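You operate a simulated robot arm through the tools that you are given. There is no shell and no other tool. Be economical: measure what you need, move in short steps, check, and stop when the job is done.

You are at the controls of a simulated robot arm. One attempt, no reset.

TASK
Sieve the yellow pan's dusty washers back into the yellow parts bin.
Fine: shake over the square tray; pan and sieve back, both empty; spill none; leave the other bins.

It is judged by the outcome, as a careful person would: the job done as asked, and still so three seconds after it is handed in. It fails if anything else is knocked over, pushed out of place, dropped, spilled or broken.

THE ROBOT
A 6-joint arm with a two-finger parallel gripper, fixed in place. Base frame: the origin is at the foot of the arm, x ahead of it, y to its left, z up; the work surface is at about z = 0.76. Readings come in m, rad, newtons and seconds.
With the tool pointing down near the work surface it reaches from about 0.16 to 0.84 m from the base axis. Its first joint turns from -2.897 to 2.897 rad. Payload 3.91 kg.
The tool frame sits at the grasp point between the pads (the TCP): z along the fingers, y along the line on which they close. The tips reach 0.03 m beyond it. Largest opening 0.11 m; finger width 0.02, thickness 0.01; the body of the gripper, 0.048 by 0.112 m, starts 0.055 m behind the TCP.
Orientation is told as [roll, pitch, yaw] about the base's x, y, z axes, in that order, counted from this pose: with the fingers straight down and closing along the base's y, the tool's x points along the base's -x, its y along +y and its z along -z.

THE INTERFACE
- The arm moves only by the tool apply_moves. Its argument "targets" is one flat list of numbers, 7 for each row, row after row: the shift along the base's x, y, z in m, then the turn, a rotation vector about the base's x, y, z in degrees, then the closure, from 0 (fully open) to 1 (shut). In form: [x, y, z, rx, ry, rz, claw, x, y, z, rx, ry, rz, claw, ...]. A call has 1 to 12 rows; each row is the pose to reach, as a shift and turn from the pose commanded when the call began. Each row takes 0.2 s and may step no farther than 0.05 m and 0.15 rad from the row before; otherwise, or with a gripper value out of range, the whole call is refused. A pose out of reach is approached as far as the arm can. The call stops where the force on the tool passes 90 N (or 10 N more than at its start, if that is more) or the arm is blocked; 0.2 s more then pass. Each finger travels about 0.108 m/s and halts on what it meets, pressing with about 44 N; the grip force reading is that of the motor and also rises with nothing between the fingers. The clock runs only during rows and for 0.2 s after the last one: add rows that repeat a pose to give the fingers time. It gives the time, the measured TCP pose, the force on the tool (base axes), the opening and the grip force at its end, in the units of the frame above (readings bear some noise), with the torque about the TCP (base axes, N m) and any sound that the robot's microphone picked up.
- Cameras (640 x 400 px; columns grow to the right, rows downward): "scene" is fixed at [0.4006, 0.6484, 1.4973]; the picture's right is [-0.86, 0.51, 0.00], its down [0.47, 0.80, -0.36] and it looks along [-0.18, -0.31, -0.93] (base axes); focal length 244 px, centre (320, 200). "wrist" rides on the gripper at [0.077, 0.007, -0.114] in the tool frame; the picture's right is [-0.09, 1.00, 0.00], its down [-0.80, -0.07, -0.59] and it looks along [-0.59, -0.05, 0.80] (tool axes); focal length 270 px, centre (320, 200). There is no depth. A picture from a camera that has moved, and an enlarged one, comes with that camera's place and axes in the base frame and with its lens.
- snapshot(camera): a new picture of that camera. No time passes.
- slide_trunk(by): slides the trunk up (or, below 0, down) by that many m; the arm rides with it, the base frame stays. It gives what a move gives, with no picture.
- inspect(camera, box): a new picture of the part [left, top, right, bottom] of that camera's present view, enlarged. No time passes.
- finish_job(): hands the job in; it is judged then, once.

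Go step by step. Nothing tells you positions but the pictures and the camera data: compare them with the known pose of the tool, close in by small moves and look again before you grip or let go. The budget is 120 turns and 84 pictures, counting those below and the enlarged ones. Unless the task says otherwise, let go and move clear before handing in, and close with one line.

The tools are called after "Request:" as name(argument=value, ...) on one line, values as JSON. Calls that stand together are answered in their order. apply_moves: Moves the arm, as the interface text tells. Its arguments: {"type":"object","properties":{"targets":{"type":"array"}},"required":["targets"]} The other tools are called the same way: slide_trunk (by) slides the trunk up or down; snapshot (camera) takes a picture; inspect (camera, box) takes an enlarged picture of a part of a camera's view; finish_job () hands the job in.

At the start:

```text
t: 0.0
ee_pos: [0.2567, 0.3558, 1.1365]
orientation: [0.0, -0.001, 0.0]
contact_force: [0.5, 0.7, 0.1]
wrist_torque: [0.0, 0.0, 0.02]
gripper_width: 0.11
finger_force: 0.0
trunk travel left (down, up): [-0.425, 0.115]
```

scene: 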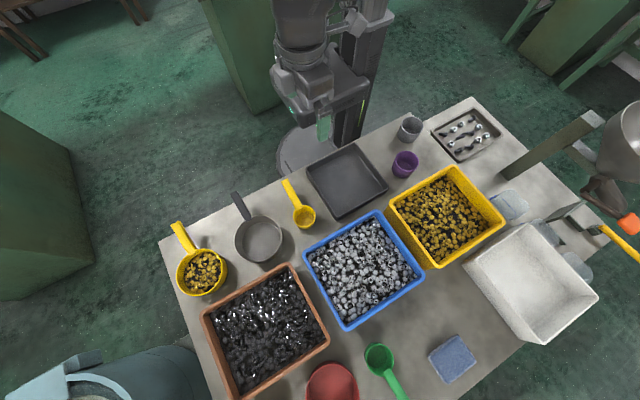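
wrist: 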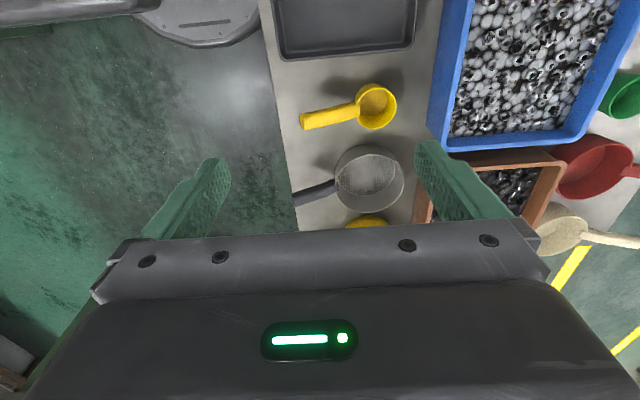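

I see the yellow pan with washers at about (0.65, 0.43), the sieve at (0.48, 0.43), the square tray at (0.15, 0.39) and the yellow bin at (-0.03, 0.65). I'll enlarge the views before moving.

Request:
inspect(camera="scene", box=[150, 160, 330, 310])

Request:
inspect(camera="scene", box=[290, 100, 530, 280])

```text
2.67 times, centred on (240, 235) of scene
camera zoom: at [0.4006, 0.6484, 1.4973], right [-0.86, 0.51, 0.0], down [0.47, 0.8, -0.36], along [-0.18, -0.31, -0.93], focal length 650 px, centre (533, 107)
```

zoom: 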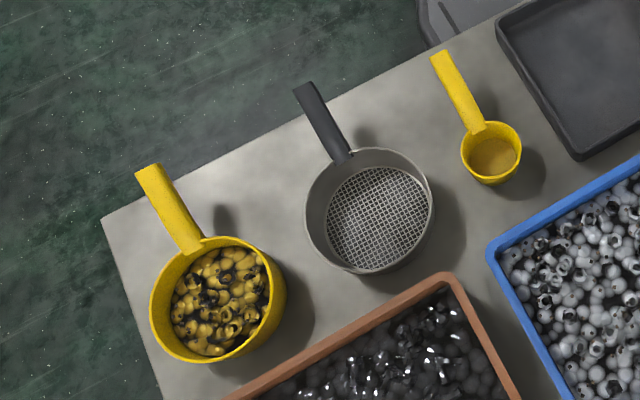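

```text
2.22 times, centred on (410, 190) of scene
camera zoom: at [0.4006, 0.6484, 1.4973], right [-0.86, 0.51, 0.0], down [0.47, 0.8, -0.36], along [-0.18, -0.31, -0.93], focal length 542 px, centre (120, 222)
```

zoom: 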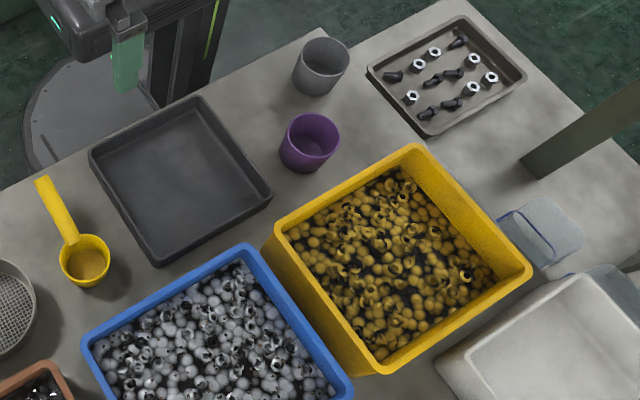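

The sieve's mesh bowl (about 0.14 m wide) should fit in the tray (x 0.06–0.25, y 0.29–0.49). I'll turn the tool 90° and go above the sieve's handle for a closer look.

Request:
apply_moves(targets=[0.02, -0.007, -0.013, 0, 0, 8.2, 0, 0.04, -0.015, -0.027, 0, 0, 16.4, 0, 0.06, -0.022, -0.04, 0, 0, 24.6, 0, 0.08, -0.03, -0.053, 0, 0, 32.8, 0, 0.1, -0.037, -0.067, 0, 0, 41, 0, 0.12, -0.045, -0.08, 0, 0, 49.2, 0, 0.14, -0.052, -0.093, 0, 0, 57.4, 0, 0.16, -0.06, -0.107, 0, 0, 65.6, 0, 0.18, -0.067, -0.12, 0, 0, 73.8, 0, 0.2, -0.075, -0.133, 0, 0, 82, 0, 0.22, -0.08, -0.145, 0, 0, 90, 0])

Request:
snapshot(camera="wrist")

Request:
snapshot(camera="scene")

```text
t: 2.4
ee_pos: [0.4772, 0.2751, 0.9909]
orientation: [0.0, 0.001, 1.573]
contact_force: [0.3, 0.0, 0.0]
wrist_torque: [0.01, 0.03, 0.03]
gripper_width: 0.1099
finger_force: 0.0
trunk travel left (down, up): [-0.425, 0.115]
```

```text
79 pictures are left
camera wrist: at [0.4687, 0.1988, 1.1052], right [-1.0, 0.09, 0.0], down [0.07, 0.8, 0.59], along [0.05, 0.59, -0.8], focal length 270 px, centre (320, 200)
```

wrist: 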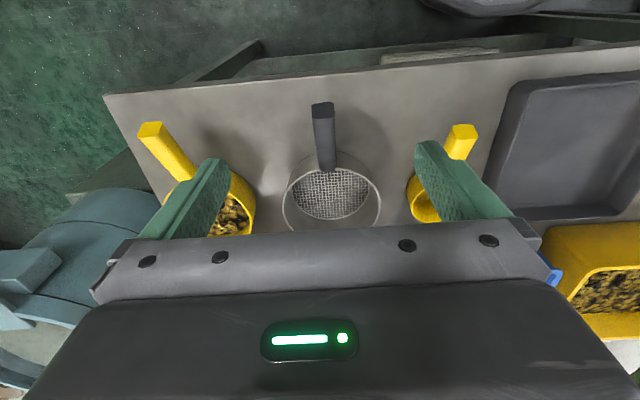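

```text
78 pictures are left
```

scene: 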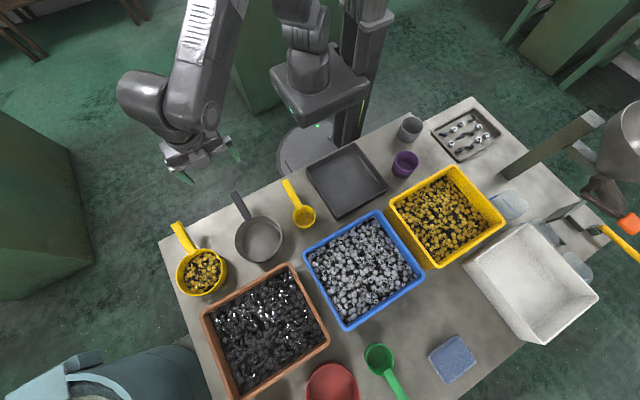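

The sieve's handle runs along y at x≈0.476, rising from z≈0.81 at the bowl to about 0.84 at its end. I'll come down to straddle it near the bowl.

Request:
apply_moves(targets=[0, 0.032, -0.02, 0, 0, 0, 0, -0.001, 0.063, -0.05, 0, 0, 0, 0, -0.001, 0.063, -0.09, 0, 0, 0, 0, -0.001, 0.063, -0.125, 0, 0, 0, 0])

Request:
snapshot(camera="wrist")

Request:
inspect(camera="scene", box=[150, 160, 330, 310])

```text
t: 3.4
ee_pos: [0.474, 0.338, 0.8664]
orientation: [0.0, -0.001, 1.571]
contact_force: [0.1, 0.7, -0.8]
wrist_torque: [0.05, 0.01, -0.03]
gripper_width: 0.11
finger_force: 0.1
trunk travel left (down, up): [-0.425, 0.115]
```

```text
77 pictures are left
camera wrist: at [0.466, 0.2615, 0.9799], right [-1.0, 0.09, 0.0], down [0.07, 0.8, 0.59], along [0.05, 0.59, -0.8], focal length 270 px, centre (320, 200)
```

wrist: 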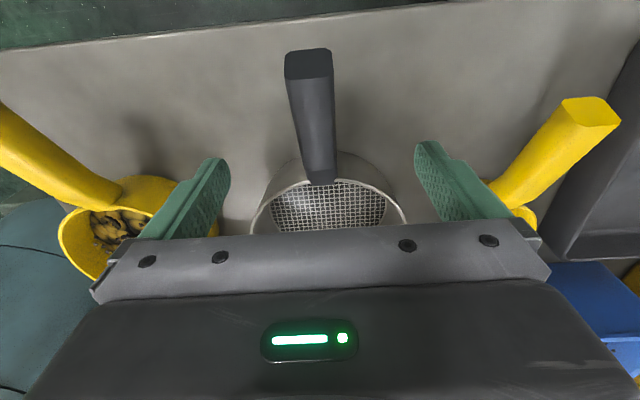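

```text
2.67 times, centred on (240, 235) of scene
camera zoom: at [0.4006, 0.6484, 1.4973], right [-0.86, 0.51, 0.0], down [0.47, 0.8, -0.36], along [-0.18, -0.31, -0.93], focal length 650 px, centre (533, 107)
```

zoom: 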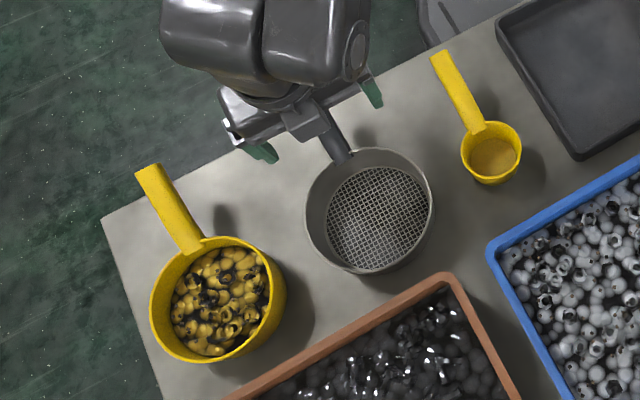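

The handle is centred between the fingers. I'll go down to z≈0.825 and close.

Request:
apply_moves(targets=[-0.001, 0, -0.042, 0, 0, 0, 0, -0.001, 0, -0.042, 0, 0, 0, 0.5, -0.001, 0, -0.042, 0, 0, 0, 1, -0.001, 0, -0.042, 0, 0, 0, 1, -0.001, 0, -0.042, 0, 0, 0, 1, -0.001, 0, -0.042, 0, 0, 0, 1])

Request:
snapshot(camera="wrist")

```text
t: 4.8
ee_pos: [0.4722, 0.3382, 0.8245]
orientation: [0.0, -0.001, 1.572]
contact_force: [0.0, 0.6, -0.5]
wrist_torque: [-0.19, 0.02, -0.01]
gripper_width: 0.0233
finger_force: 44.2
trunk travel left (down, up): [-0.425, 0.115]
```

```text
75 pictures are left
camera wrist: at [0.4642, 0.2613, 0.9383], right [-1.0, 0.09, 0.0], down [0.07, 0.8, 0.59], along [0.05, 0.59, -0.8], focal length 270 px, centre (320, 200)
```

wrist: 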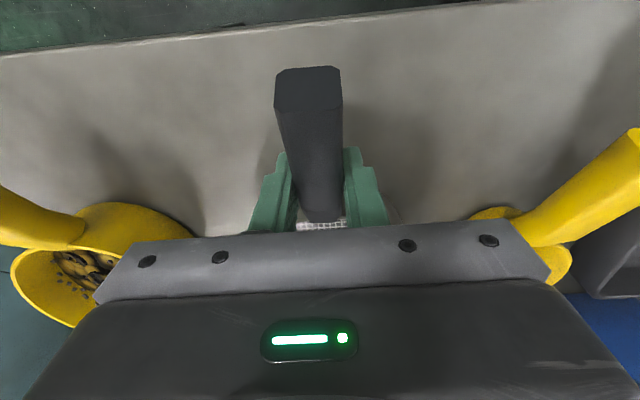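

The sieve is gripped (0.023 m wide). I'll lift it straight up.

Request:
apply_moves(targets=[0, 0, 0.01, 0, 0, 0, 1, 0, 0, 0.04, 0, 0, 0, 1, 0, 0, 0.08, 0, 0, 0, 1, 0, 0, 0.12, 0, 0, 0, 1, 0, 0, 0.15, 0, 0, 0, 1, 0, 0, 0.15, 0, 0, 0, 1])

Request:
snapshot(camera="scene")

Request:
snapshot(camera="wrist")

```text
t: 6.2
ee_pos: [0.473, 0.3367, 0.9743]
orientation: [0.0, 0.0, 1.571]
contact_force: [0.7, -0.5, 0.6]
wrist_torque: [-0.02, 0.03, -0.01]
gripper_width: 0.0001
finger_force: 37.4
trunk travel left (down, up): [-0.425, 0.115]
```

```text
74 pictures are left
```

scene: 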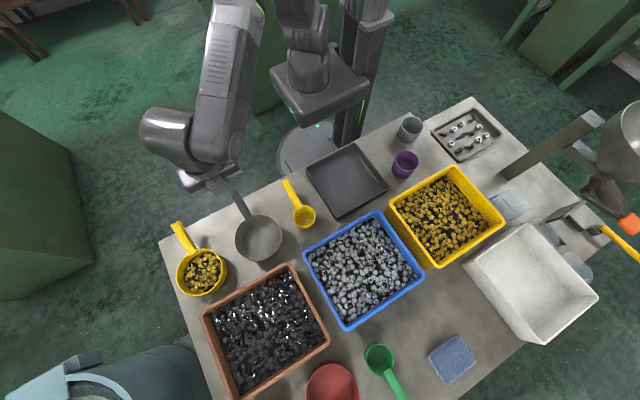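

```text
73 pictures are left
camera wrist: at [0.4644, 0.2609, 1.0886], right [-1.0, 0.09, 0.0], down [0.07, 0.8, 0.59], along [0.05, 0.59, -0.8], focal length 270 px, centre (320, 200)
```

wrist: 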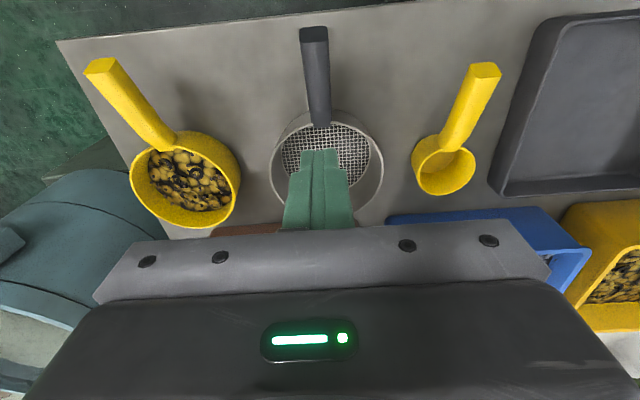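

The handle slipped out and the sieve stayed in place: the grip was too high on the handle. I'll reopen and grip lower, at z≈0.81, lifting only slightly to test it.

Request:
apply_moves(targets=[0, 0, 0, 0, 0, 0, 0.4, 0, 0, 0, 0, 0, 0, 0.4, 0, 0, 0, 0, 0, 0, 0.4, 0, 0, -0.05, 0, 0, 0, 0.4, 0, 0.001, -0.1, 0, 0, 0, 0.4, 0, 0.001, -0.14, 0, 0, 0, 0.4, 0, 0.001, -0.164, 0, 0, 0, 0.4, 0, 0.001, -0.164, 0, 0, 0, 1, 0, 0.001, -0.164, 0, 0, 0, 1, 0, 0.001, -0.164, 0, 0, 0, 1, 0, 0.001, -0.164, 0, 0, 0, 1])

Request:
snapshot(camera="wrist")

```text
t: 8.6
ee_pos: [0.4745, 0.3386, 0.8111]
orientation: [0.0, -0.001, 1.569]
contact_force: [-0.8, -0.8, 0.3]
wrist_torque: [-0.1, 0.01, 0.03]
gripper_width: 0.0234
finger_force: 44.5
trunk travel left (down, up): [-0.425, 0.115]
```

```text
72 pictures are left
camera wrist: at [0.4655, 0.2626, 0.9251], right [-1.0, 0.09, 0.0], down [0.07, 0.8, 0.59], along [0.05, 0.59, -0.8], focal length 270 px, centre (320, 200)
```

wrist: 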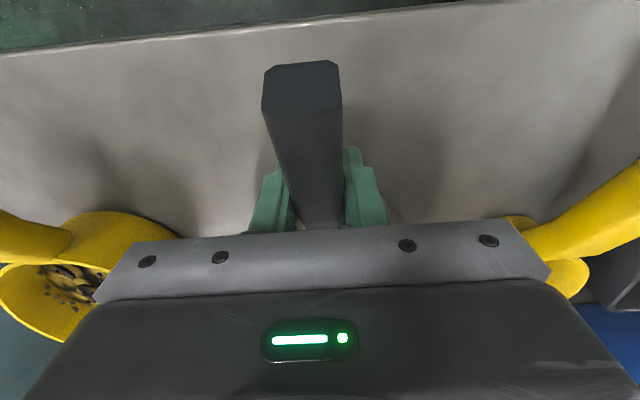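

Request:
apply_moves(targets=[0, 0, 0.005, 0, 0, 0, 1, 0, 0, 0.015, 0, 0, 0, 1, 0, 0, 0.025, 0, 0, 0, 1, 0, 0, 0.025, 0, 0, 0, 1])

Request:
snapshot(camera="wrist")

Request:
inspect(camera="scene", box=[150, 160, 330, 310])

```text
t: 9.6
ee_pos: [0.4743, 0.3399, 0.8371]
orientation: [0.0, 0.001, 1.57]
contact_force: [0.4, 0.4, -1.9]
wrist_torque: [-0.17, -0.02, 0.01]
gripper_width: 0.0233
finger_force: 44.1
trunk travel left (down, up): [-0.425, 0.115]
```

```text
71 pictures are left
camera wrist: at [0.4654, 0.2625, 0.9502], right [-1.0, 0.09, 0.0], down [0.07, 0.8, 0.59], along [0.05, 0.59, -0.8], focal length 270 px, centre (320, 200)
```

wrist: 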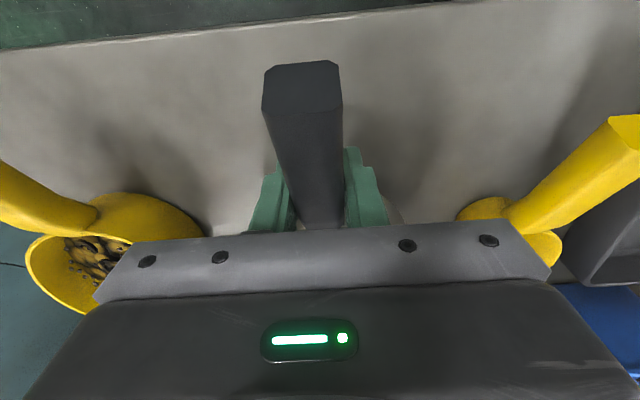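

```text
2.67 times, centred on (240, 235) of scene
camera zoom: at [0.4006, 0.6484, 1.4973], right [-0.86, 0.51, 0.0], down [0.47, 0.8, -0.36], along [-0.18, -0.31, -0.93], focal length 650 px, centre (533, 107)
```

zoom: 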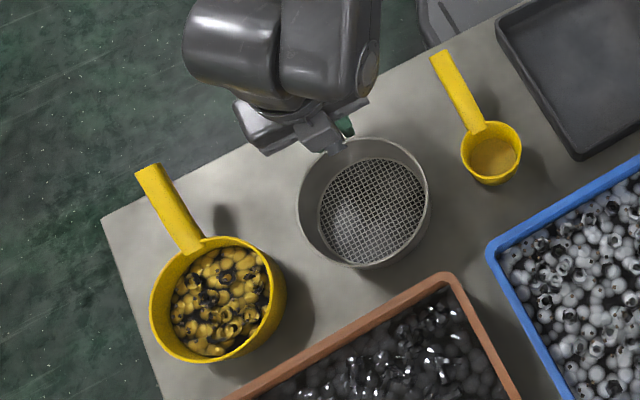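

The sieve now holds and lifts level. I'll raise it and carry it over to the tray.

Request:
apply_moves(targets=[0, 0, 0.04, 0, 0, 0, 1, 0, 0, 0.08, 0, 0, 0, 1, -0.03, 0, 0.12, 0, 0, 0, 1, -0.07, -0.004, 0.13, 0, 0, 0, 1, -0.11, -0.008, 0.13, 0, 0, 0, 1, -0.15, -0.012, 0.13, 0, 0, 0, 1, -0.19, -0.016, 0.13, 0, 0, 0, 1, -0.23, -0.02, 0.13, 0, 0, 0, 1, -0.27, -0.024, 0.12, 0, 0, 0, 1, -0.3, -0.027, 0.1, 0, 0, 0, 1, -0.3205, -0.027, 0.07, 0, 0, 0, 1, -0.3205, -0.027, 0.07, 0, 0, 0, 1])

Request:
snapshot(camera="wrist")

Request:
inspect(camera="scene", box=[250, 100, 430, 250])

```text
t: 12.2
ee_pos: [0.1544, 0.313, 0.9052]
orientation: [0.0, 0.0, 1.571]
contact_force: [0.4, 0.4, -1.8]
wrist_torque: [-0.2, -0.01, 0.0]
gripper_width: 0.0235
finger_force: 44.2
trunk travel left (down, up): [-0.425, 0.115]
```

```text
69 pictures are left
camera wrist: at [0.1455, 0.2349, 1.0188], right [-1.0, 0.09, 0.0], down [0.07, 0.8, 0.59], along [0.05, 0.59, -0.8], focal length 270 px, centre (320, 200)
```

wrist: 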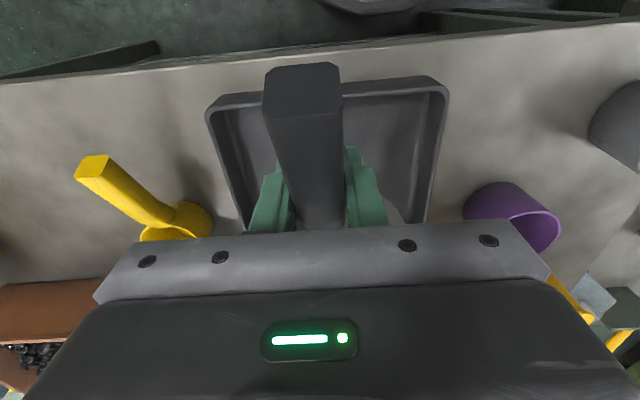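

```text
2.67 times, centred on (340, 175) of scene
camera zoom: at [0.4006, 0.6484, 1.4973], right [-0.86, 0.51, 0.0], down [0.47, 0.8, -0.36], along [-0.18, -0.31, -0.93], focal length 650 px, centre (267, 267)
```

zoom: 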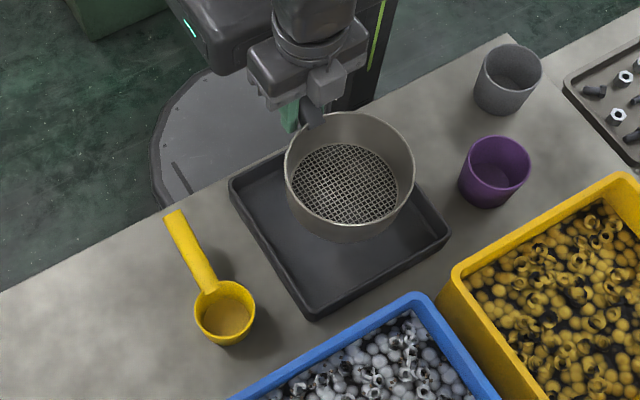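

Tray centre refined to about (0.147, 0.39). I'll shift slightly and lower the sieve to just above the tray floor.

Request:
apply_moves(targets=[-0.013, 0.001, -0.03, 0, 0, 0, 1, -0.013, 0.001, -0.06, 0, 0, 0, 1, -0.013, 0.001, -0.083, 0, 0, 0, 1, -0.013, 0.001, -0.083, 0, 0, 0, 1])

Request:
inspect(camera="scene", box=[250, 100, 430, 250])

Request:
snapshot(camera="wrist")

```text
t: 13.2
ee_pos: [0.1406, 0.3127, 0.8212]
orientation: [-0.001, 0.0, 1.569]
contact_force: [0.2, 0.1, -2.9]
wrist_torque: [-0.15, -0.01, 0.03]
gripper_width: 0.0235
finger_force: 44.4
trunk travel left (down, up): [-0.425, 0.115]
```

```text
2.67 times, centred on (340, 175) of scene
camera zoom: at [0.4006, 0.6484, 1.4973], right [-0.86, 0.51, 0.0], down [0.47, 0.8, -0.36], along [-0.18, -0.31, -0.93], focal length 650 px, centre (267, 267)
```

zoom: 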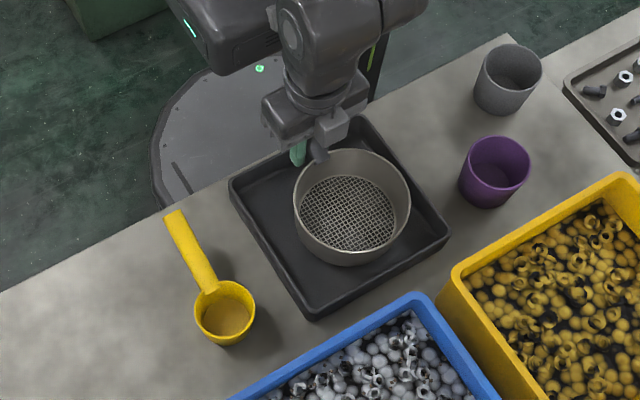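

```text
66 pictures are left
camera wrist: at [0.1319, 0.2368, 0.936], right [-1.0, 0.09, 0.0], down [0.07, 0.8, 0.59], along [0.05, 0.59, -0.8], focal length 270 px, centre (320, 200)
```

wrist: 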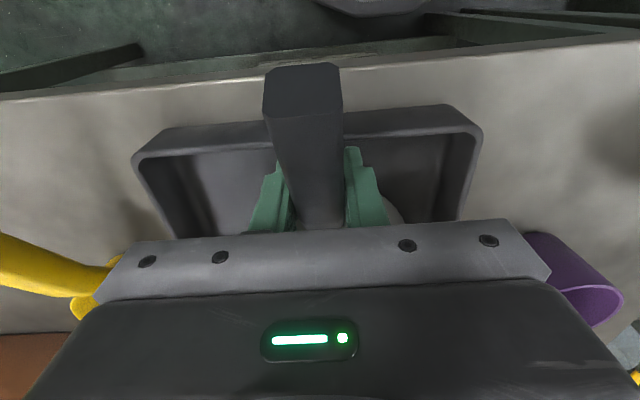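

The sieve is inside the tray, slightly toward -x. I'll nudge it +0.006 in x and lower in millimetre steps until it touches down.

Request:
apply_moves(targets=[0.006, 0, 0, 0, 0, 0, 1, 0.006, 0, -0.002, 0, 0, 0, 1, 0.006, 0, -0.004, 0, 0, 0, 1, 0.006, 0, -0.005, 0, 0, 0, 1, 0.006, 0, -0.005, 0, 0, 0, 1])

```text
t: 14.4
ee_pos: [0.1466, 0.3129, 0.817]
orientation: [0.0, -0.001, 1.573]
contact_force: [0.9, -0.3, -3.0]
wrist_torque: [-0.17, 0.01, -0.01]
gripper_width: 0.0233
finger_force: 44.2
trunk travel left (down, up): [-0.425, 0.115]
```

Request:
apply_moves(targets=[0, 0, -0.001, 0, 0, 0, 1, 0, 0, -0.002, 0, 0, 0, 1, 0, 0, -0.002, 0, 0, 0, 1])

```text
t: 15.2
ee_pos: [0.147, 0.3124, 0.8171]
orientation: [-0.001, -0.003, 1.571]
contact_force: [2.5, -0.7, 29.5]
wrist_torque: [1.09, -0.02, -0.02]
gripper_width: 0.0234
finger_force: 43.9
trunk travel left (down, up): [-0.425, 0.115]
```

It has touched the tray floor (TCP z≈0.817). I'll ease off, open and rise clear.

Request:
apply_moves(targets=[0, 0, 0.0015, 0, 0, 0, 1, 0, 0, 0.0015, 0, 0, 0, 0.5, 0, 0, 0.0015, 0, 0, 0, 0.5, 0, 0, 0.0015, 0, 0, 0, 0.5, 0, 0, 0.04, 0, 0, 0, 0.5, 0, 0, 0.08, 0, 0, 0, 0.3, 0, 0, 0.12, 0, 0, 0, 0, 0, 0, 0.15, 0, 0, 0, 0])

Request:
inspect(camera="scene", box=[250, 100, 430, 250])

```text
t: 17.0
ee_pos: [0.1471, 0.3124, 0.9664]
orientation: [-0.001, 0.002, 1.57]
contact_force: [-0.1, -0.5, -0.8]
wrist_torque: [0.0, 0.02, 0.02]
gripper_width: 0.1102
finger_force: 0.0
trunk travel left (down, up): [-0.425, 0.115]
```

```text
2.67 times, centred on (340, 175) of scene
camera zoom: at [0.4006, 0.6484, 1.4973], right [-0.86, 0.51, 0.0], down [0.47, 0.8, -0.36], along [-0.18, -0.31, -0.93], focal length 650 px, centre (267, 267)
```

zoom: 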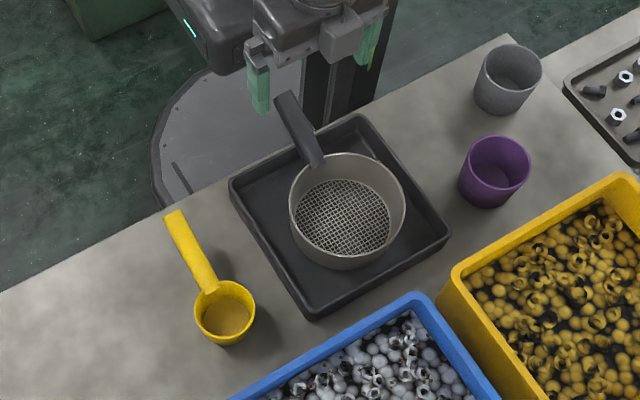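

The sieve sits in the tray, its bowl centred near (0.15, 0.41). Now I'll go to the yellow pan's handle at about (0.648, 0.33).

Request:
apply_moves(targets=[0.046, 0, 0.01, 0, 0, 0, 0, 0.092, 0, 0.01, 0, 0, 0, 0, 0.138, 0, 0.01, 0, 0, 0, 0, 0.184, 0, 0.01, 0, 0, 0, 0, 0.23, 0, 0.01, 0, 0, 0, 0, 0.276, 0, 0.01, 0, 0, 0, 0, 0.322, 0.005, 0, 0, 0, 0, 0, 0.368, 0.01, -0.01, 0, 0, 0, 0, 0.414, 0.015, -0.02, 0, 0, 0, 0, 0.46, 0.02, -0.04, 0, 0, 0, 0, 0.501, 0.023, -0.07, 0, 0, 0, 0, 0.501, 0.023, -0.08, 0, 0, 0, 0])

Request:
snapshot(camera="wrist")

Request:
inspect(camera="scene", box=[110, 160, 290, 310])

```text
refused: row 10 steps farther than a row can; nothing moved
```

```text
64 pictures are left
camera wrist: at [0.1378, 0.2358, 1.0799], right [-1.0, 0.09, 0.0], down [0.07, 0.8, 0.59], along [0.05, 0.59, -0.8], focal length 270 px, centre (320, 200)
```

wrist: 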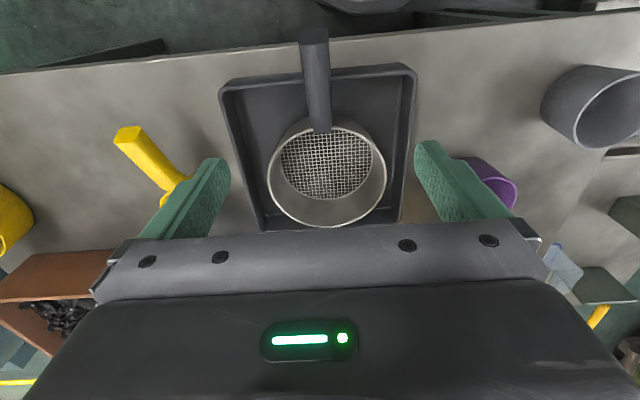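

```text
2.67 times, centred on (200, 235) of scene
camera zoom: at [0.4006, 0.6484, 1.4973], right [-0.86, 0.51, 0.0], down [0.47, 0.8, -0.36], along [-0.18, -0.31, -0.93], focal length 650 px, centre (640, 107)
```

zoom: 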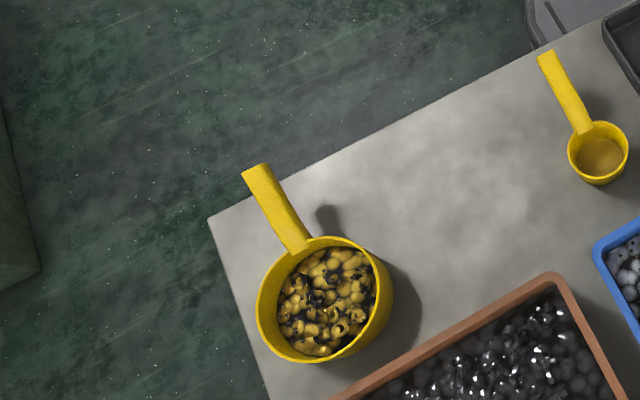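

One step was too long, so I'll re-send the path with smaller steps.

Request:
apply_moves(targets=[0.046, 0, 0.01, 0, 0, 0, 0, 0.092, 0.002, 0.01, 0, 0, 0, 0, 0.138, 0.004, 0.01, 0, 0, 0, 0, 0.184, 0.006, 0.01, 0, 0, 0, 0, 0.23, 0.008, 0.01, 0, 0, 0, 0, 0.276, 0.01, 0.01, 0, 0, 0, 0, 0.322, 0.012, 0.005, 0, 0, 0, 0, 0.368, 0.014, 0, 0, 0, 0, 0, 0.414, 0.016, -0.005, 0, 0, 0, 0, 0.46, 0.02, -0.015, 0, 0, 0, 0, 0.501, 0.023, -0.03, 0, 0, 0, 0, 0.501, 0.023, -0.06, 0, 0, 0, 0])

Request:
snapshot(camera="wrist")

Request:
inspect(camera="scene", box=[110, 160, 290, 310])

```text
t: 19.6
ee_pos: [0.6466, 0.3366, 0.9043]
orientation: [-0.001, 0.0, 1.572]
contact_force: [-0.6, -0.2, 0.1]
wrist_torque: [0.03, 0.01, 0.03]
gripper_width: 0.1101
finger_force: 0.1
trunk travel left (down, up): [-0.425, 0.115]
```

```text
62 pictures are left
camera wrist: at [0.639, 0.2598, 1.0198], right [-1.0, 0.09, 0.0], down [0.07, 0.8, 0.59], along [0.05, 0.59, -0.8], focal length 270 px, centre (320, 200)
```

wrist: 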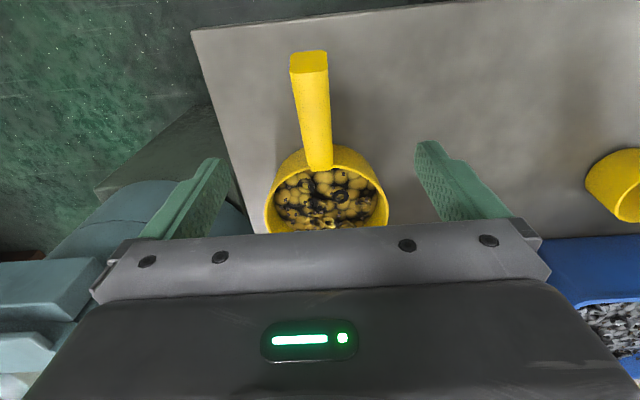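

```text
2.67 times, centred on (200, 235) of scene
camera zoom: at [0.4006, 0.6484, 1.4973], right [-0.86, 0.51, 0.0], down [0.47, 0.8, -0.36], along [-0.18, -0.31, -0.93], focal length 650 px, centre (640, 107)
```

zoom: 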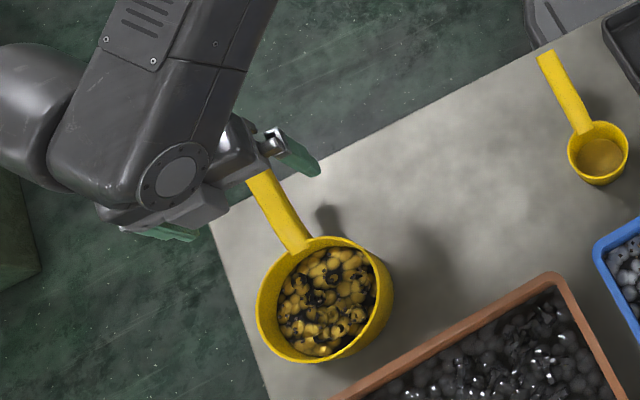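

The pan's handle is centred between the fingers at x≈0.648, its top at z≈0.835 near the bowl. I'll go down to z≈0.819, grip it and make a small test lift.

Request:
apply_moves(targets=[0.001, 0.009, -0.03, 0, 0, 0, 0, 0.001, 0.009, -0.06, 0, 0, 0, 0, 0.001, 0.009, -0.086, 0, 0, 0, 0.2, 0.001, 0.009, -0.086, 0, 0, 0, 1, 0.001, 0.009, -0.086, 0, 0, 0, 1, 0.001, 0.009, -0.086, 0, 0, 0, 1, 0.001, 0.009, -0.086, 0, 0, 0, 1])

Request:
snapshot(camera="wrist")

```text
t: 21.2
ee_pos: [0.6498, 0.3451, 0.8218]
orientation: [0.0, 0.001, 1.571]
contact_force: [1.6, -0.1, 0.8]
wrist_torque: [0.15, -0.18, -0.17]
gripper_width: 0.0236
finger_force: 44.4
trunk travel left (down, up): [-0.425, 0.115]
```

```text
60 pictures are left
camera wrist: at [0.6398, 0.2686, 0.9344], right [-1.0, 0.09, 0.0], down [0.07, 0.8, 0.59], along [0.05, 0.59, -0.8], focal length 270 px, centre (320, 200)
```

wrist: 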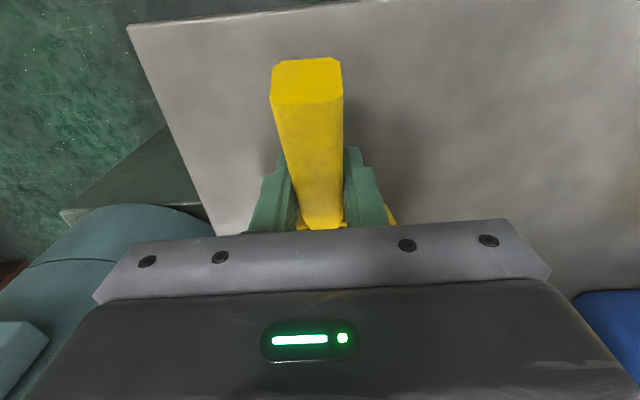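

Request:
apply_moves(targets=[0, 0, 0.003, 0, 0, 0, 1, 0, 0, 0.006, 0, 0, 0, 1, 0, 0, 0.008, 0, 0, 0, 1, 0, 0, 0.008, 0, 0, 0, 1])

Request:
snapshot(camera="wrist")

Request:
inspect(camera="scene", box=[110, 160, 290, 310])

```text
t: 22.2
ee_pos: [0.6491, 0.3451, 0.8275]
orientation: [0.001, 0.001, 1.572]
contact_force: [0.3, 0.0, -2.6]
wrist_torque: [-0.31, -0.02, 0.0]
gripper_width: 0.0235
finger_force: 44.7
trunk travel left (down, up): [-0.425, 0.115]
```

```text
59 pictures are left
camera wrist: at [0.6404, 0.2687, 0.9416], right [-1.0, 0.09, 0.0], down [0.07, 0.8, 0.59], along [0.05, 0.59, -0.8], focal length 270 px, centre (320, 200)
```

wrist: 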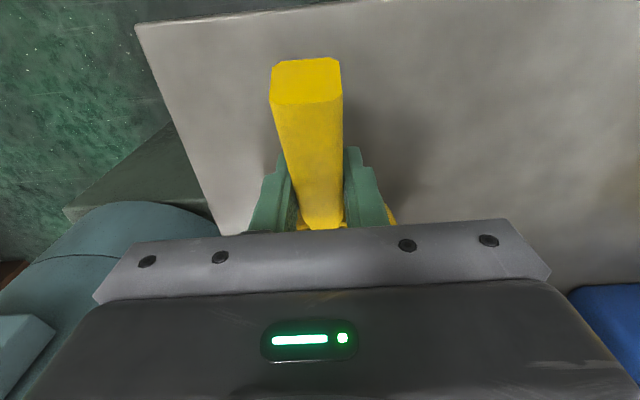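

```text
2.67 times, centred on (200, 235) of scene
camera zoom: at [0.4006, 0.6484, 1.4973], right [-0.86, 0.51, 0.0], down [0.47, 0.8, -0.36], along [-0.18, -0.31, -0.93], focal length 650 px, centre (640, 107)
```

zoom: 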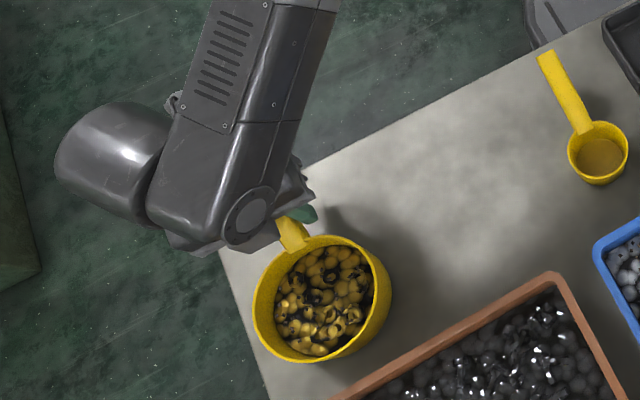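

The pan holds firmly at about 3 N. Before pouring I want to know the arm can reach the tipped pose, so I'll set the pan back down, release it and rehearse the pour empty-handed.

Request:
apply_moves(targets=[0, 0, -0.004, 0, 0, 0, 1, 0, 0, -0.0075, 0, 0, 0, 1, 0, 0, -0.0075, 0, 0, 0, 1, 0, 0, -0.0075, 0, 0, 0, 0.4, 0, 0, -0.0075, 0, 0, 0, 0.4, 0, 0, -0.0075, 0, 0, 0, 0.4, 0, 0, 0.03, 0, 0, 0, 0.4, 0, 0, 0.07, 0, 0, 0, 0.4, 0, 0, 0.11, 0, 0, 0, 0.4, -0.02, 0.01, 0.15, 0, 0, 0, 0.7])

```text
t: 24.4
ee_pos: [0.6288, 0.3561, 0.9774]
orientation: [0.001, -0.001, 1.57]
contact_force: [0.6, 0.2, -0.5]
wrist_torque: [0.0, -0.01, 0.01]
gripper_width: 0.0331
finger_force: 0.0
trunk travel left (down, up): [-0.425, 0.115]
```

Request:
apply_moves(targets=[-0.032, 0.008, 0, 0, 0, 7.5, 0.7, -0.064, 0.016, 0, 0, 0, 15, 0.7, -0.096, 0.023, 0, 0, 0, 22.5, 0.7, -0.128, 0.031, 0, 0, 0, 30, 0.7, -0.16, 0.039, 0, 0, 0, 37.5, 0.7, -0.192, 0.047, 0, 0, 0, 45, 0.7, -0.224, 0.054, 0, 0, 0, 52.5, 0.7, -0.256, 0.062, 0, 0, 0, 60, 0.7, -0.288, 0.07, 0, 0, 0, 67.5, 0.7, -0.32, 0.078, 0, 0, 0, 75, 0.7, -0.352, 0.085, 0, 0, 0, 82.5, 0.7, -0.384, 0.093, 0, 0, 0, 90, 0.7])

Request:
snapshot(camera="scene")

```text
t: 27.0
ee_pos: [0.2453, 0.4486, 0.9785]
orientation: [-0.001, -0.001, -3.139]
contact_force: [0.7, -0.1, 0.6]
wrist_torque: [-0.01, 0.02, -0.02]
gripper_width: 0.0327
finger_force: 0.0
trunk travel left (down, up): [-0.425, 0.115]
```

```text
57 pictures are left
```

scene: 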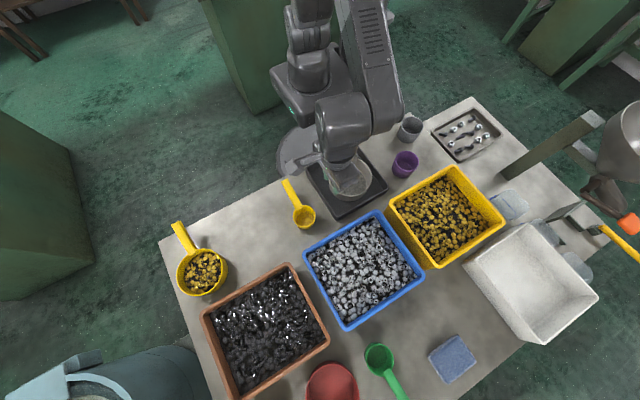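

Now rehearsing the tilt about +x to about 100° at a safe height.

Request:
apply_moves(targets=[0, 0, 0, 8.5, 0, 0, 0.7, 0, 0, 0, 17, 0, 0, 0.7, 0, 0, 0, 25.5, 0, 0, 0.7, 0, 0, 0, 34, 0, 0, 0.7, 0, 0, 0, 42.5, 0, 0, 0.7, 0, 0, 0, 51, 0, 0, 0.7, 0, 0, 0, 59.5, 0, 0, 0.7, 0, 0, 0, 68, 0, 0, 0.7, 0, 0, 0, 76.5, 0, 0, 0.7, 0, 0, 0, 85, 0, 0, 0.7, 0, 0, 0, 93.5, 0, 0, 0.7, 0, 0, 0, 102, 0, 0, 0.7])

Request:
snapshot(camera="scene")

```text
t: 29.6
ee_pos: [0.1961, 0.4044, 1.2758]
orientation: [-1.484, -0.068, 3.098]
contact_force: [0.5, 1.2, -1.3]
wrist_torque: [0.03, -0.01, 0.09]
gripper_width: 0.0331
finger_force: 0.1
out of reach, approached as far as the arm can: row 6, 7, 8, 9, 10, 11, 12
trunk travel left (down, up): [-0.425, 0.115]
```

```text
56 pictures are left
```

scene: 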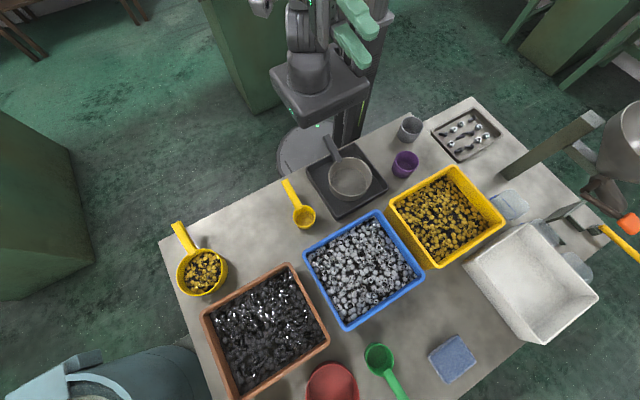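

The tipped pose is out of reach with the trunk this high, but the arm managed it higher up. Lowering the trunk should bring it into reach, so I'll lower it in stages and check.

Request:
slide_trunk(by=-0.12)

Request:
snapshot(camera="scene")

```text
t: 31.1
ee_pos: [0.1949, 0.4004, 1.1597]
orientation: [-1.487, -0.065, 3.098]
contact_force: [-0.6, 0.1, -0.7]
wrist_torque: [0.0, 0.0, -0.01]
gripper_width: 0.0329
finger_force: 0.1
trunk travel left (down, up): [-0.305, 0.235]
```

```text
55 pictures are left
```

scene: 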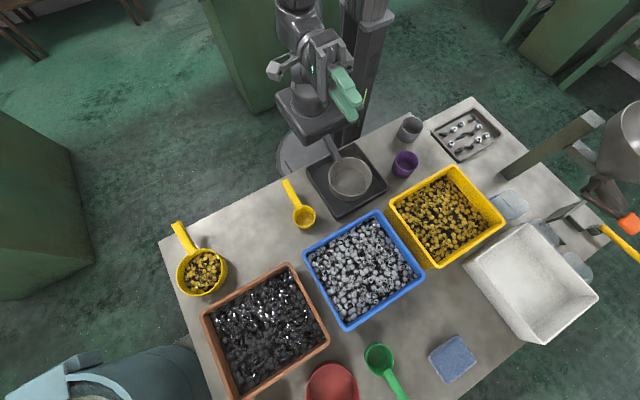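

Request:
slide_trunk(by=-0.15)

Request:
snapshot(camera="scene")

```text
t: 32.9
ee_pos: [0.1938, 0.4005, 1.0103]
orientation: [-1.486, -0.066, 3.099]
contact_force: [-0.2, -0.4, -0.1]
wrist_torque: [-0.02, -0.01, 0.0]
gripper_width: 0.0329
finger_force: 0.0
trunk travel left (down, up): [-0.155, 0.385]
```

```text
54 pictures are left
```

scene: 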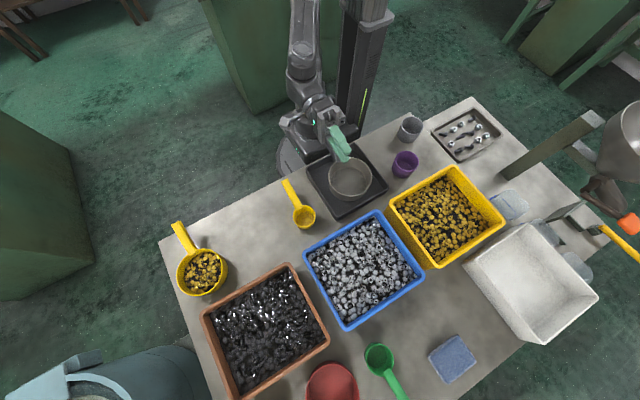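

Request:
apply_moves(targets=[0, 0, 0.005, 0, 0, 0, 0.7])

```text
t: 33.2
ee_pos: [0.1944, 0.4001, 1.0162]
orientation: [-1.488, -0.064, 3.097]
contact_force: [0.0, -1.0, 0.1]
wrist_torque: [-0.04, 0.01, 0.0]
gripper_width: 0.033
finger_force: 0.1
trunk travel left (down, up): [-0.155, 0.385]
```

Request:
apply_moves(targets=[0.02, 0.02, -0.02, 0, 0, 0, 0.7, 0.04, 0.04, -0.04, 0, 0, 0, 0.7, 0.051, 0.049, -0.065, 0, 0, 0, 0.7, 0.051, 0.049, -0.09, 0, 0, 0, 0.7, 0.051, 0.049, -0.09, 8, 0, 0, 0.7, 0.051, 0.049, -0.09, 16, 0, 0, 0.7, 0.051, 0.049, -0.09, 24, 0, 0, 0.7, 0.051, 0.049, -0.09, 32, 0, 0, 0.7])

Request:
snapshot(camera="scene")

```text
t: 35.2
ee_pos: [0.1949, 0.3413, 1.1442]
orientation: [-1.925, -0.186, -2.919]
contact_force: [0.5, 0.4, 0.0]
wrist_torque: [0.04, 0.01, -0.01]
gripper_width: 0.0328
finger_force: 0.0
out of reach, approached as far as the arm can: row 1, 2, 3, 4, 5, 6, 7, 8
trunk travel left (down, up): [-0.155, 0.385]
stopped in row 8: the arm was blocked; the commanded pose is now the measured one
```

```text
53 pictures are left
```

scene: 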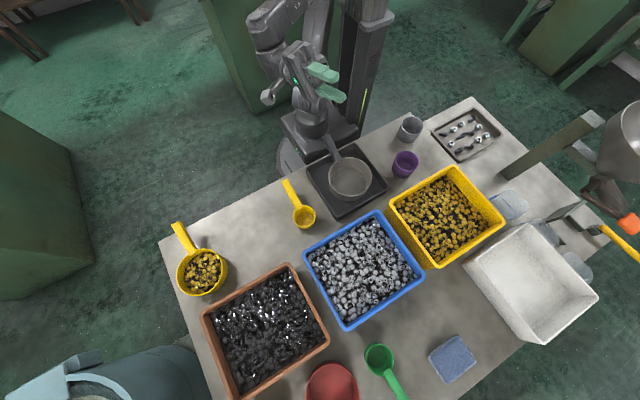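

That pose is too close to the robot to fold into, so I'll tip sideways (tangentially) instead. First I'll raise the trunk back and undo the odd pose.

Request:
slide_trunk(by=0.27)

Request:
snapshot(camera="scene")

```text
t: 38.0
ee_pos: [0.1989, 0.3383, 1.4139]
orientation: [-1.924, -0.187, -2.931]
contact_force: [0.2, 0.3, 1.7]
wrist_torque: [-0.01, -0.02, -0.02]
gripper_width: 0.0329
finger_force: 0.0
trunk travel left (down, up): [-0.425, 0.115]
```

```text
52 pictures are left
```

scene: 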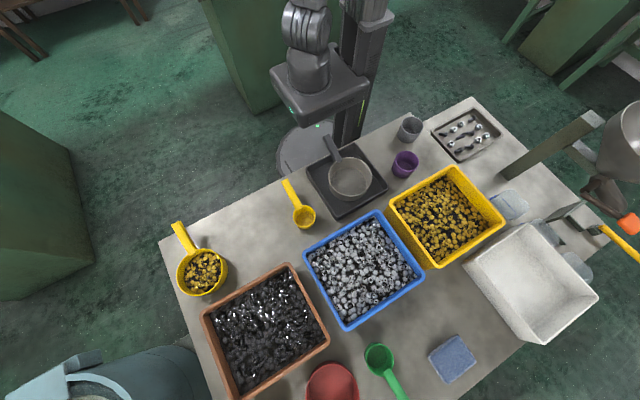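

Request:
apply_moves(targets=[0, 0, 0, 0.56, -5.35, -6.03, 0.7, 0, 0, 0, 1.13, -10.7, -12.07, 0.7])

Request:
apply_moves(targets=[0.01, 0.01, 0, -8.5, 0, 0, 0.7, 0.02, 0.02, 0, -17, 0, 0, 0.7, 0.03, 0.03, -0.02, -25.5, 0, 0, 0.7, 0.04, 0.04, -0.04, -34, 0, 0, 0.7, 0.05, 0.05, -0.07, -42.5, 0, 0, 0.7, 0.06, 0.06, -0.1, -51, 0, 0, 0.7, 0.07, 0.07, -0.13, -59.5, 0, 0, 0.7, 0.08, 0.08, -0.16, -68, 0, 0, 0.7, 0.09, 0.08, -0.19, -76.5, 0, 0, 0.7, 0.1, 0.08, -0.22, -85, 0, 0, 0.7, 0.1, 0.08, -0.25, -93.5, 0, 0, 0.7, 0.1, 0.08, -0.28, -102, 0, 0, 0.7])

Request:
snapshot(camera="scene")

```text
t: 38.6
ee_pos: [0.1911, 0.312, 1.4598]
orientation: [-1.902, -0.009, -3.141]
contact_force: [0.7, 0.1, 1.2]
wrist_torque: [0.02, -0.01, 0.01]
gripper_width: 0.0331
finger_force: 0.0
out of reach, approached as far as the arm can: row 1, 2
trunk travel left (down, up): [-0.425, 0.115]
```

```text
t: 41.2
ee_pos: [0.293, 0.3928, 1.1786]
orientation: [-0.142, 0.0, -3.139]
contact_force: [0.0, 0.2, 0.7]
wrist_torque: [0.0, 0.04, -0.01]
gripper_width: 0.0329
finger_force: 0.0
trunk travel left (down, up): [-0.425, 0.115]
```

```text
51 pictures are left
```

scene: 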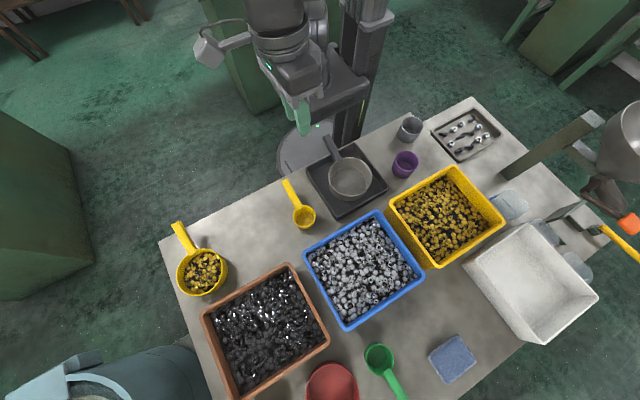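

The arm is back in a normal pose. Next I'll rehearse the sideways tip: hand on the -y side of the tray (yaw 90°), turning about +y so the fingers end up pointing to -x.

Request:
apply_moves(targets=[0, 0, -0.01, -8.2, 0, 0, 0.7])

Request:
apply_moves(targets=[-0.017, -0.008, -0.016, 0, 0, -8.2, 0.7, -0.035, -0.016, -0.032, 0, 0, -16.4, 0.7, -0.052, -0.024, -0.048, 0, 0, -24.6, 0.7, -0.07, -0.032, -0.064, 0, 0, -32.8, 0.7, -0.087, -0.04, -0.08, 0, 0, -41, 0.7, -0.105, -0.048, -0.096, 0, 0, -49.2, 0.7, -0.122, -0.056, -0.112, 0, 0, -57.4, 0.7, -0.14, -0.064, -0.128, 0, 0, -65.6, 0.7, -0.157, -0.072, -0.144, 0, 0, -73.8, 0.7, -0.175, -0.08, -0.16, 0, 0, -82, 0.7, -0.191, -0.086, -0.175, 0, 0, -90, 0.7])

Request:
apply_moves(targets=[0, 0, 0, 0, 8.5, 0, 0.7, 0, 0, 0, 0, 17, 0, 0.7, 0, 0, 0, 0, 25.5, 0, 0.7, 0, 0, 0, 0, 34, 0, 0.7, 0, 0, 0, 0, 42.5, 0, 0.7, 0, 0, 0, 0, 51, 0, 0.7, 0, 0, 0, 0, 59.5, 0, 0.7, 0, 0, 0, 0, 68, 0, 0.7, 0, 0, 0, 0, 76.5, 0, 0.7, 0, 0, 0, 0, 85, 0, 0.7, 0, 0, 0, 0, 93.5, 0, 0.7, 0, 0, 0, 0, 102, 0, 0.7])

Request:
snapshot(camera="scene")

```text
t: 41.6
ee_pos: [0.2919, 0.3928, 1.1682]
orientation: [0.002, -0.001, -3.14]
contact_force: [0.0, 0.4, 0.1]
wrist_torque: [0.02, -0.01, 0.01]
gripper_width: 0.0331
finger_force: 0.1
trunk travel left (down, up): [-0.425, 0.115]
```

```text
t: 44.0
ee_pos: [0.1015, 0.3067, 0.9938]
orientation: [0.001, -0.003, 1.569]
contact_force: [1.5, -0.1, -0.5]
wrist_torque: [-0.01, 0.0, 0.04]
gripper_width: 0.0331
finger_force: 0.1
trunk travel left (down, up): [-0.425, 0.115]
```

```text
t: 46.6
ee_pos: [0.0881, 0.3051, 0.9844]
orientation: [1.777, 0.0, 1.567]
contact_force: [1.0, -0.4, 0.0]
wrist_torque: [-0.02, -0.01, 0.01]
gripper_width: 0.0326
finger_force: 0.1
out of reach, approached as far as the arm can: row 12
trunk travel left (down, up): [-0.425, 0.115]
```

```text
50 pictures are left
```

scene: 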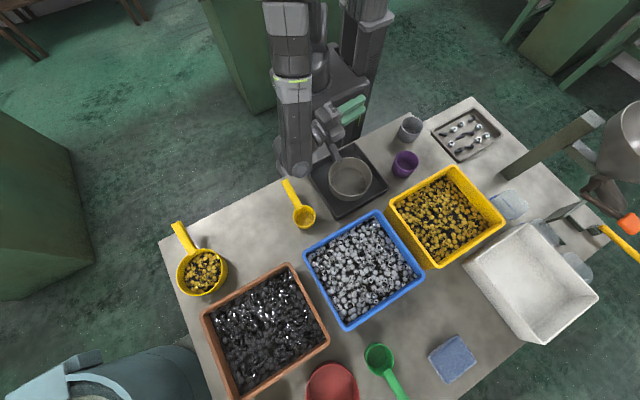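

That works to about 95–100°. I'll test it at the pouring height, shifted slightly to +x.

Request:
apply_moves(targets=[0.014, 0.001, -0.025, 0, -3, 0, 0.7, 0.014, 0.001, -0.05, 0, -3, 0, 0.7, 0.03, 0.001, -0.05, 0, 0, 0, 0.7, 0.04, 0.001, -0.05, 0, 5, 0, 0.7, 0.045, 0.001, -0.05, 0, 10, 0, 0.7])

Request:
inspect(camera="scene", box=[230, 80, 410, 230])

```text
t: 47.8
ee_pos: [0.0835, 0.2724, 0.9022]
orientation: [1.919, 0.004, 1.556]
contact_force: [-0.1, 0.2, -0.6]
wrist_torque: [0.02, 0.0, -0.01]
gripper_width: 0.0329
finger_force: 0.1
out of reach, approached as far as the arm can: row 4, 5
trunk travel left (down, up): [-0.425, 0.115]
```

```text
2.67 times, centred on (320, 155) of scene
camera zoom: at [0.4006, 0.6484, 1.4973], right [-0.86, 0.51, 0.0], down [0.47, 0.8, -0.36], along [-0.18, -0.31, -0.93], focal length 650 px, centre (320, 320)
```

zoom: 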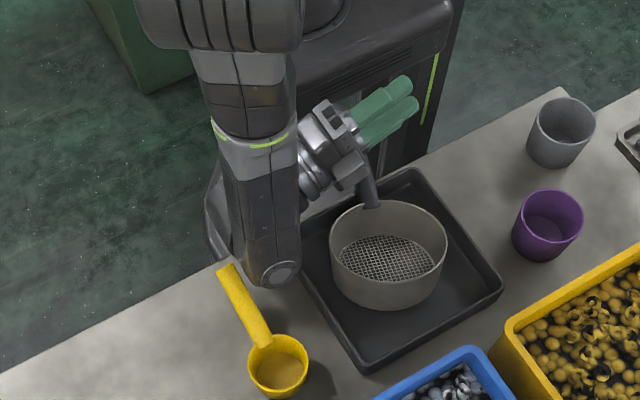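

That side only reaches about 97°, with no margin to empty the pan. I'll un-tip and rehearse a better direction: handle toward (+x, +y), fingers tipping outward to (-0.4, 0.92).

Request:
apply_moves(targets=[0.002, 0.006, 0.02, 0, -8.5, 0, 0.7, 0.004, 0.012, 0.04, 0, -17, 0, 0.7, 0.006, 0.018, 0.06, 0, -25.5, 0, 0.7, 0.008, 0.024, 0.08, 0, -34, 0, 0.7, 0.01, 0.03, 0.1, 0, -42.5, 0, 0.7, 0.02, 0.04, 0.12, 0, -51, 0, 0.7, 0.03, 0.05, 0.13, 0, -59.5, 0, 0.7, 0.04, 0.06, 0.13, 0, -68, 0, 0.7, 0.05, 0.07, 0.13, 0, -76.5, 0, 0.7, 0.06, 0.08, 0.13, 0, -85, 0, 0.7, 0.07, 0.09, 0.13, 0, -93.5, 0, 0.7, 0.08, 0.1, 0.13, 0, -102, 0, 0.7])

Request:
apply_moves(targets=[0.005, 0.01, 0, 0, -8, 0, 0.7])

Request:
apply_moves(targets=[0.005, 0.01, 0, 0, 0, 8.2, 0.7, 0.01, 0.02, 0, 0, 0, 16.4, 0.7, 0.015, 0.03, 0, 0, 0, 24.6, 0.7, 0.02, 0.04, 0, 0, 0, 32.8, 0.7, 0.025, 0.05, 0, 0, 0, 41, 0.7, 0.03, 0.06, 0, 0, 0, 49.2, 0.7, 0.035, 0.07, 0, 0, 0, 57.4, 0.7, 0.04, 0.08, 0, 0, 0, 65.6, 0.7, 0.045, 0.09, 0, 0, 0, 73.8, 0.7, 0.05, 0.1, 0, 0, 0, 82, 0.7, 0.05, 0.1, 0, 0, 0, 90.2, 0.7, 0.05, 0.1, 0, 0, 0, 98.4, 0.7])

```text
t: 50.4
ee_pos: [0.1642, 0.3733, 1.0324]
orientation: [0.171, -0.001, 1.573]
contact_force: [1.0, 0.2, -0.6]
wrist_torque: [-0.01, -0.01, -0.01]
gripper_width: 0.0328
finger_force: 0.0
trunk travel left (down, up): [-0.425, 0.115]
```

```text
t: 50.8
ee_pos: [0.1688, 0.3826, 1.0329]
orientation: [0.032, -0.002, 1.573]
contact_force: [0.1, -0.4, 0.4]
wrist_torque: [-0.01, 0.05, -0.01]
gripper_width: 0.033
finger_force: 0.0
trunk travel left (down, up): [-0.425, 0.115]
```

```text
t: 53.4
ee_pos: [0.2199, 0.4822, 1.0318]
orientation: [0.034, -0.002, -2.991]
contact_force: [0.5, 0.3, 0.1]
wrist_torque: [0.01, 0.03, -0.01]
gripper_width: 0.033
finger_force: 0.1
trunk travel left (down, up): [-0.425, 0.115]
```

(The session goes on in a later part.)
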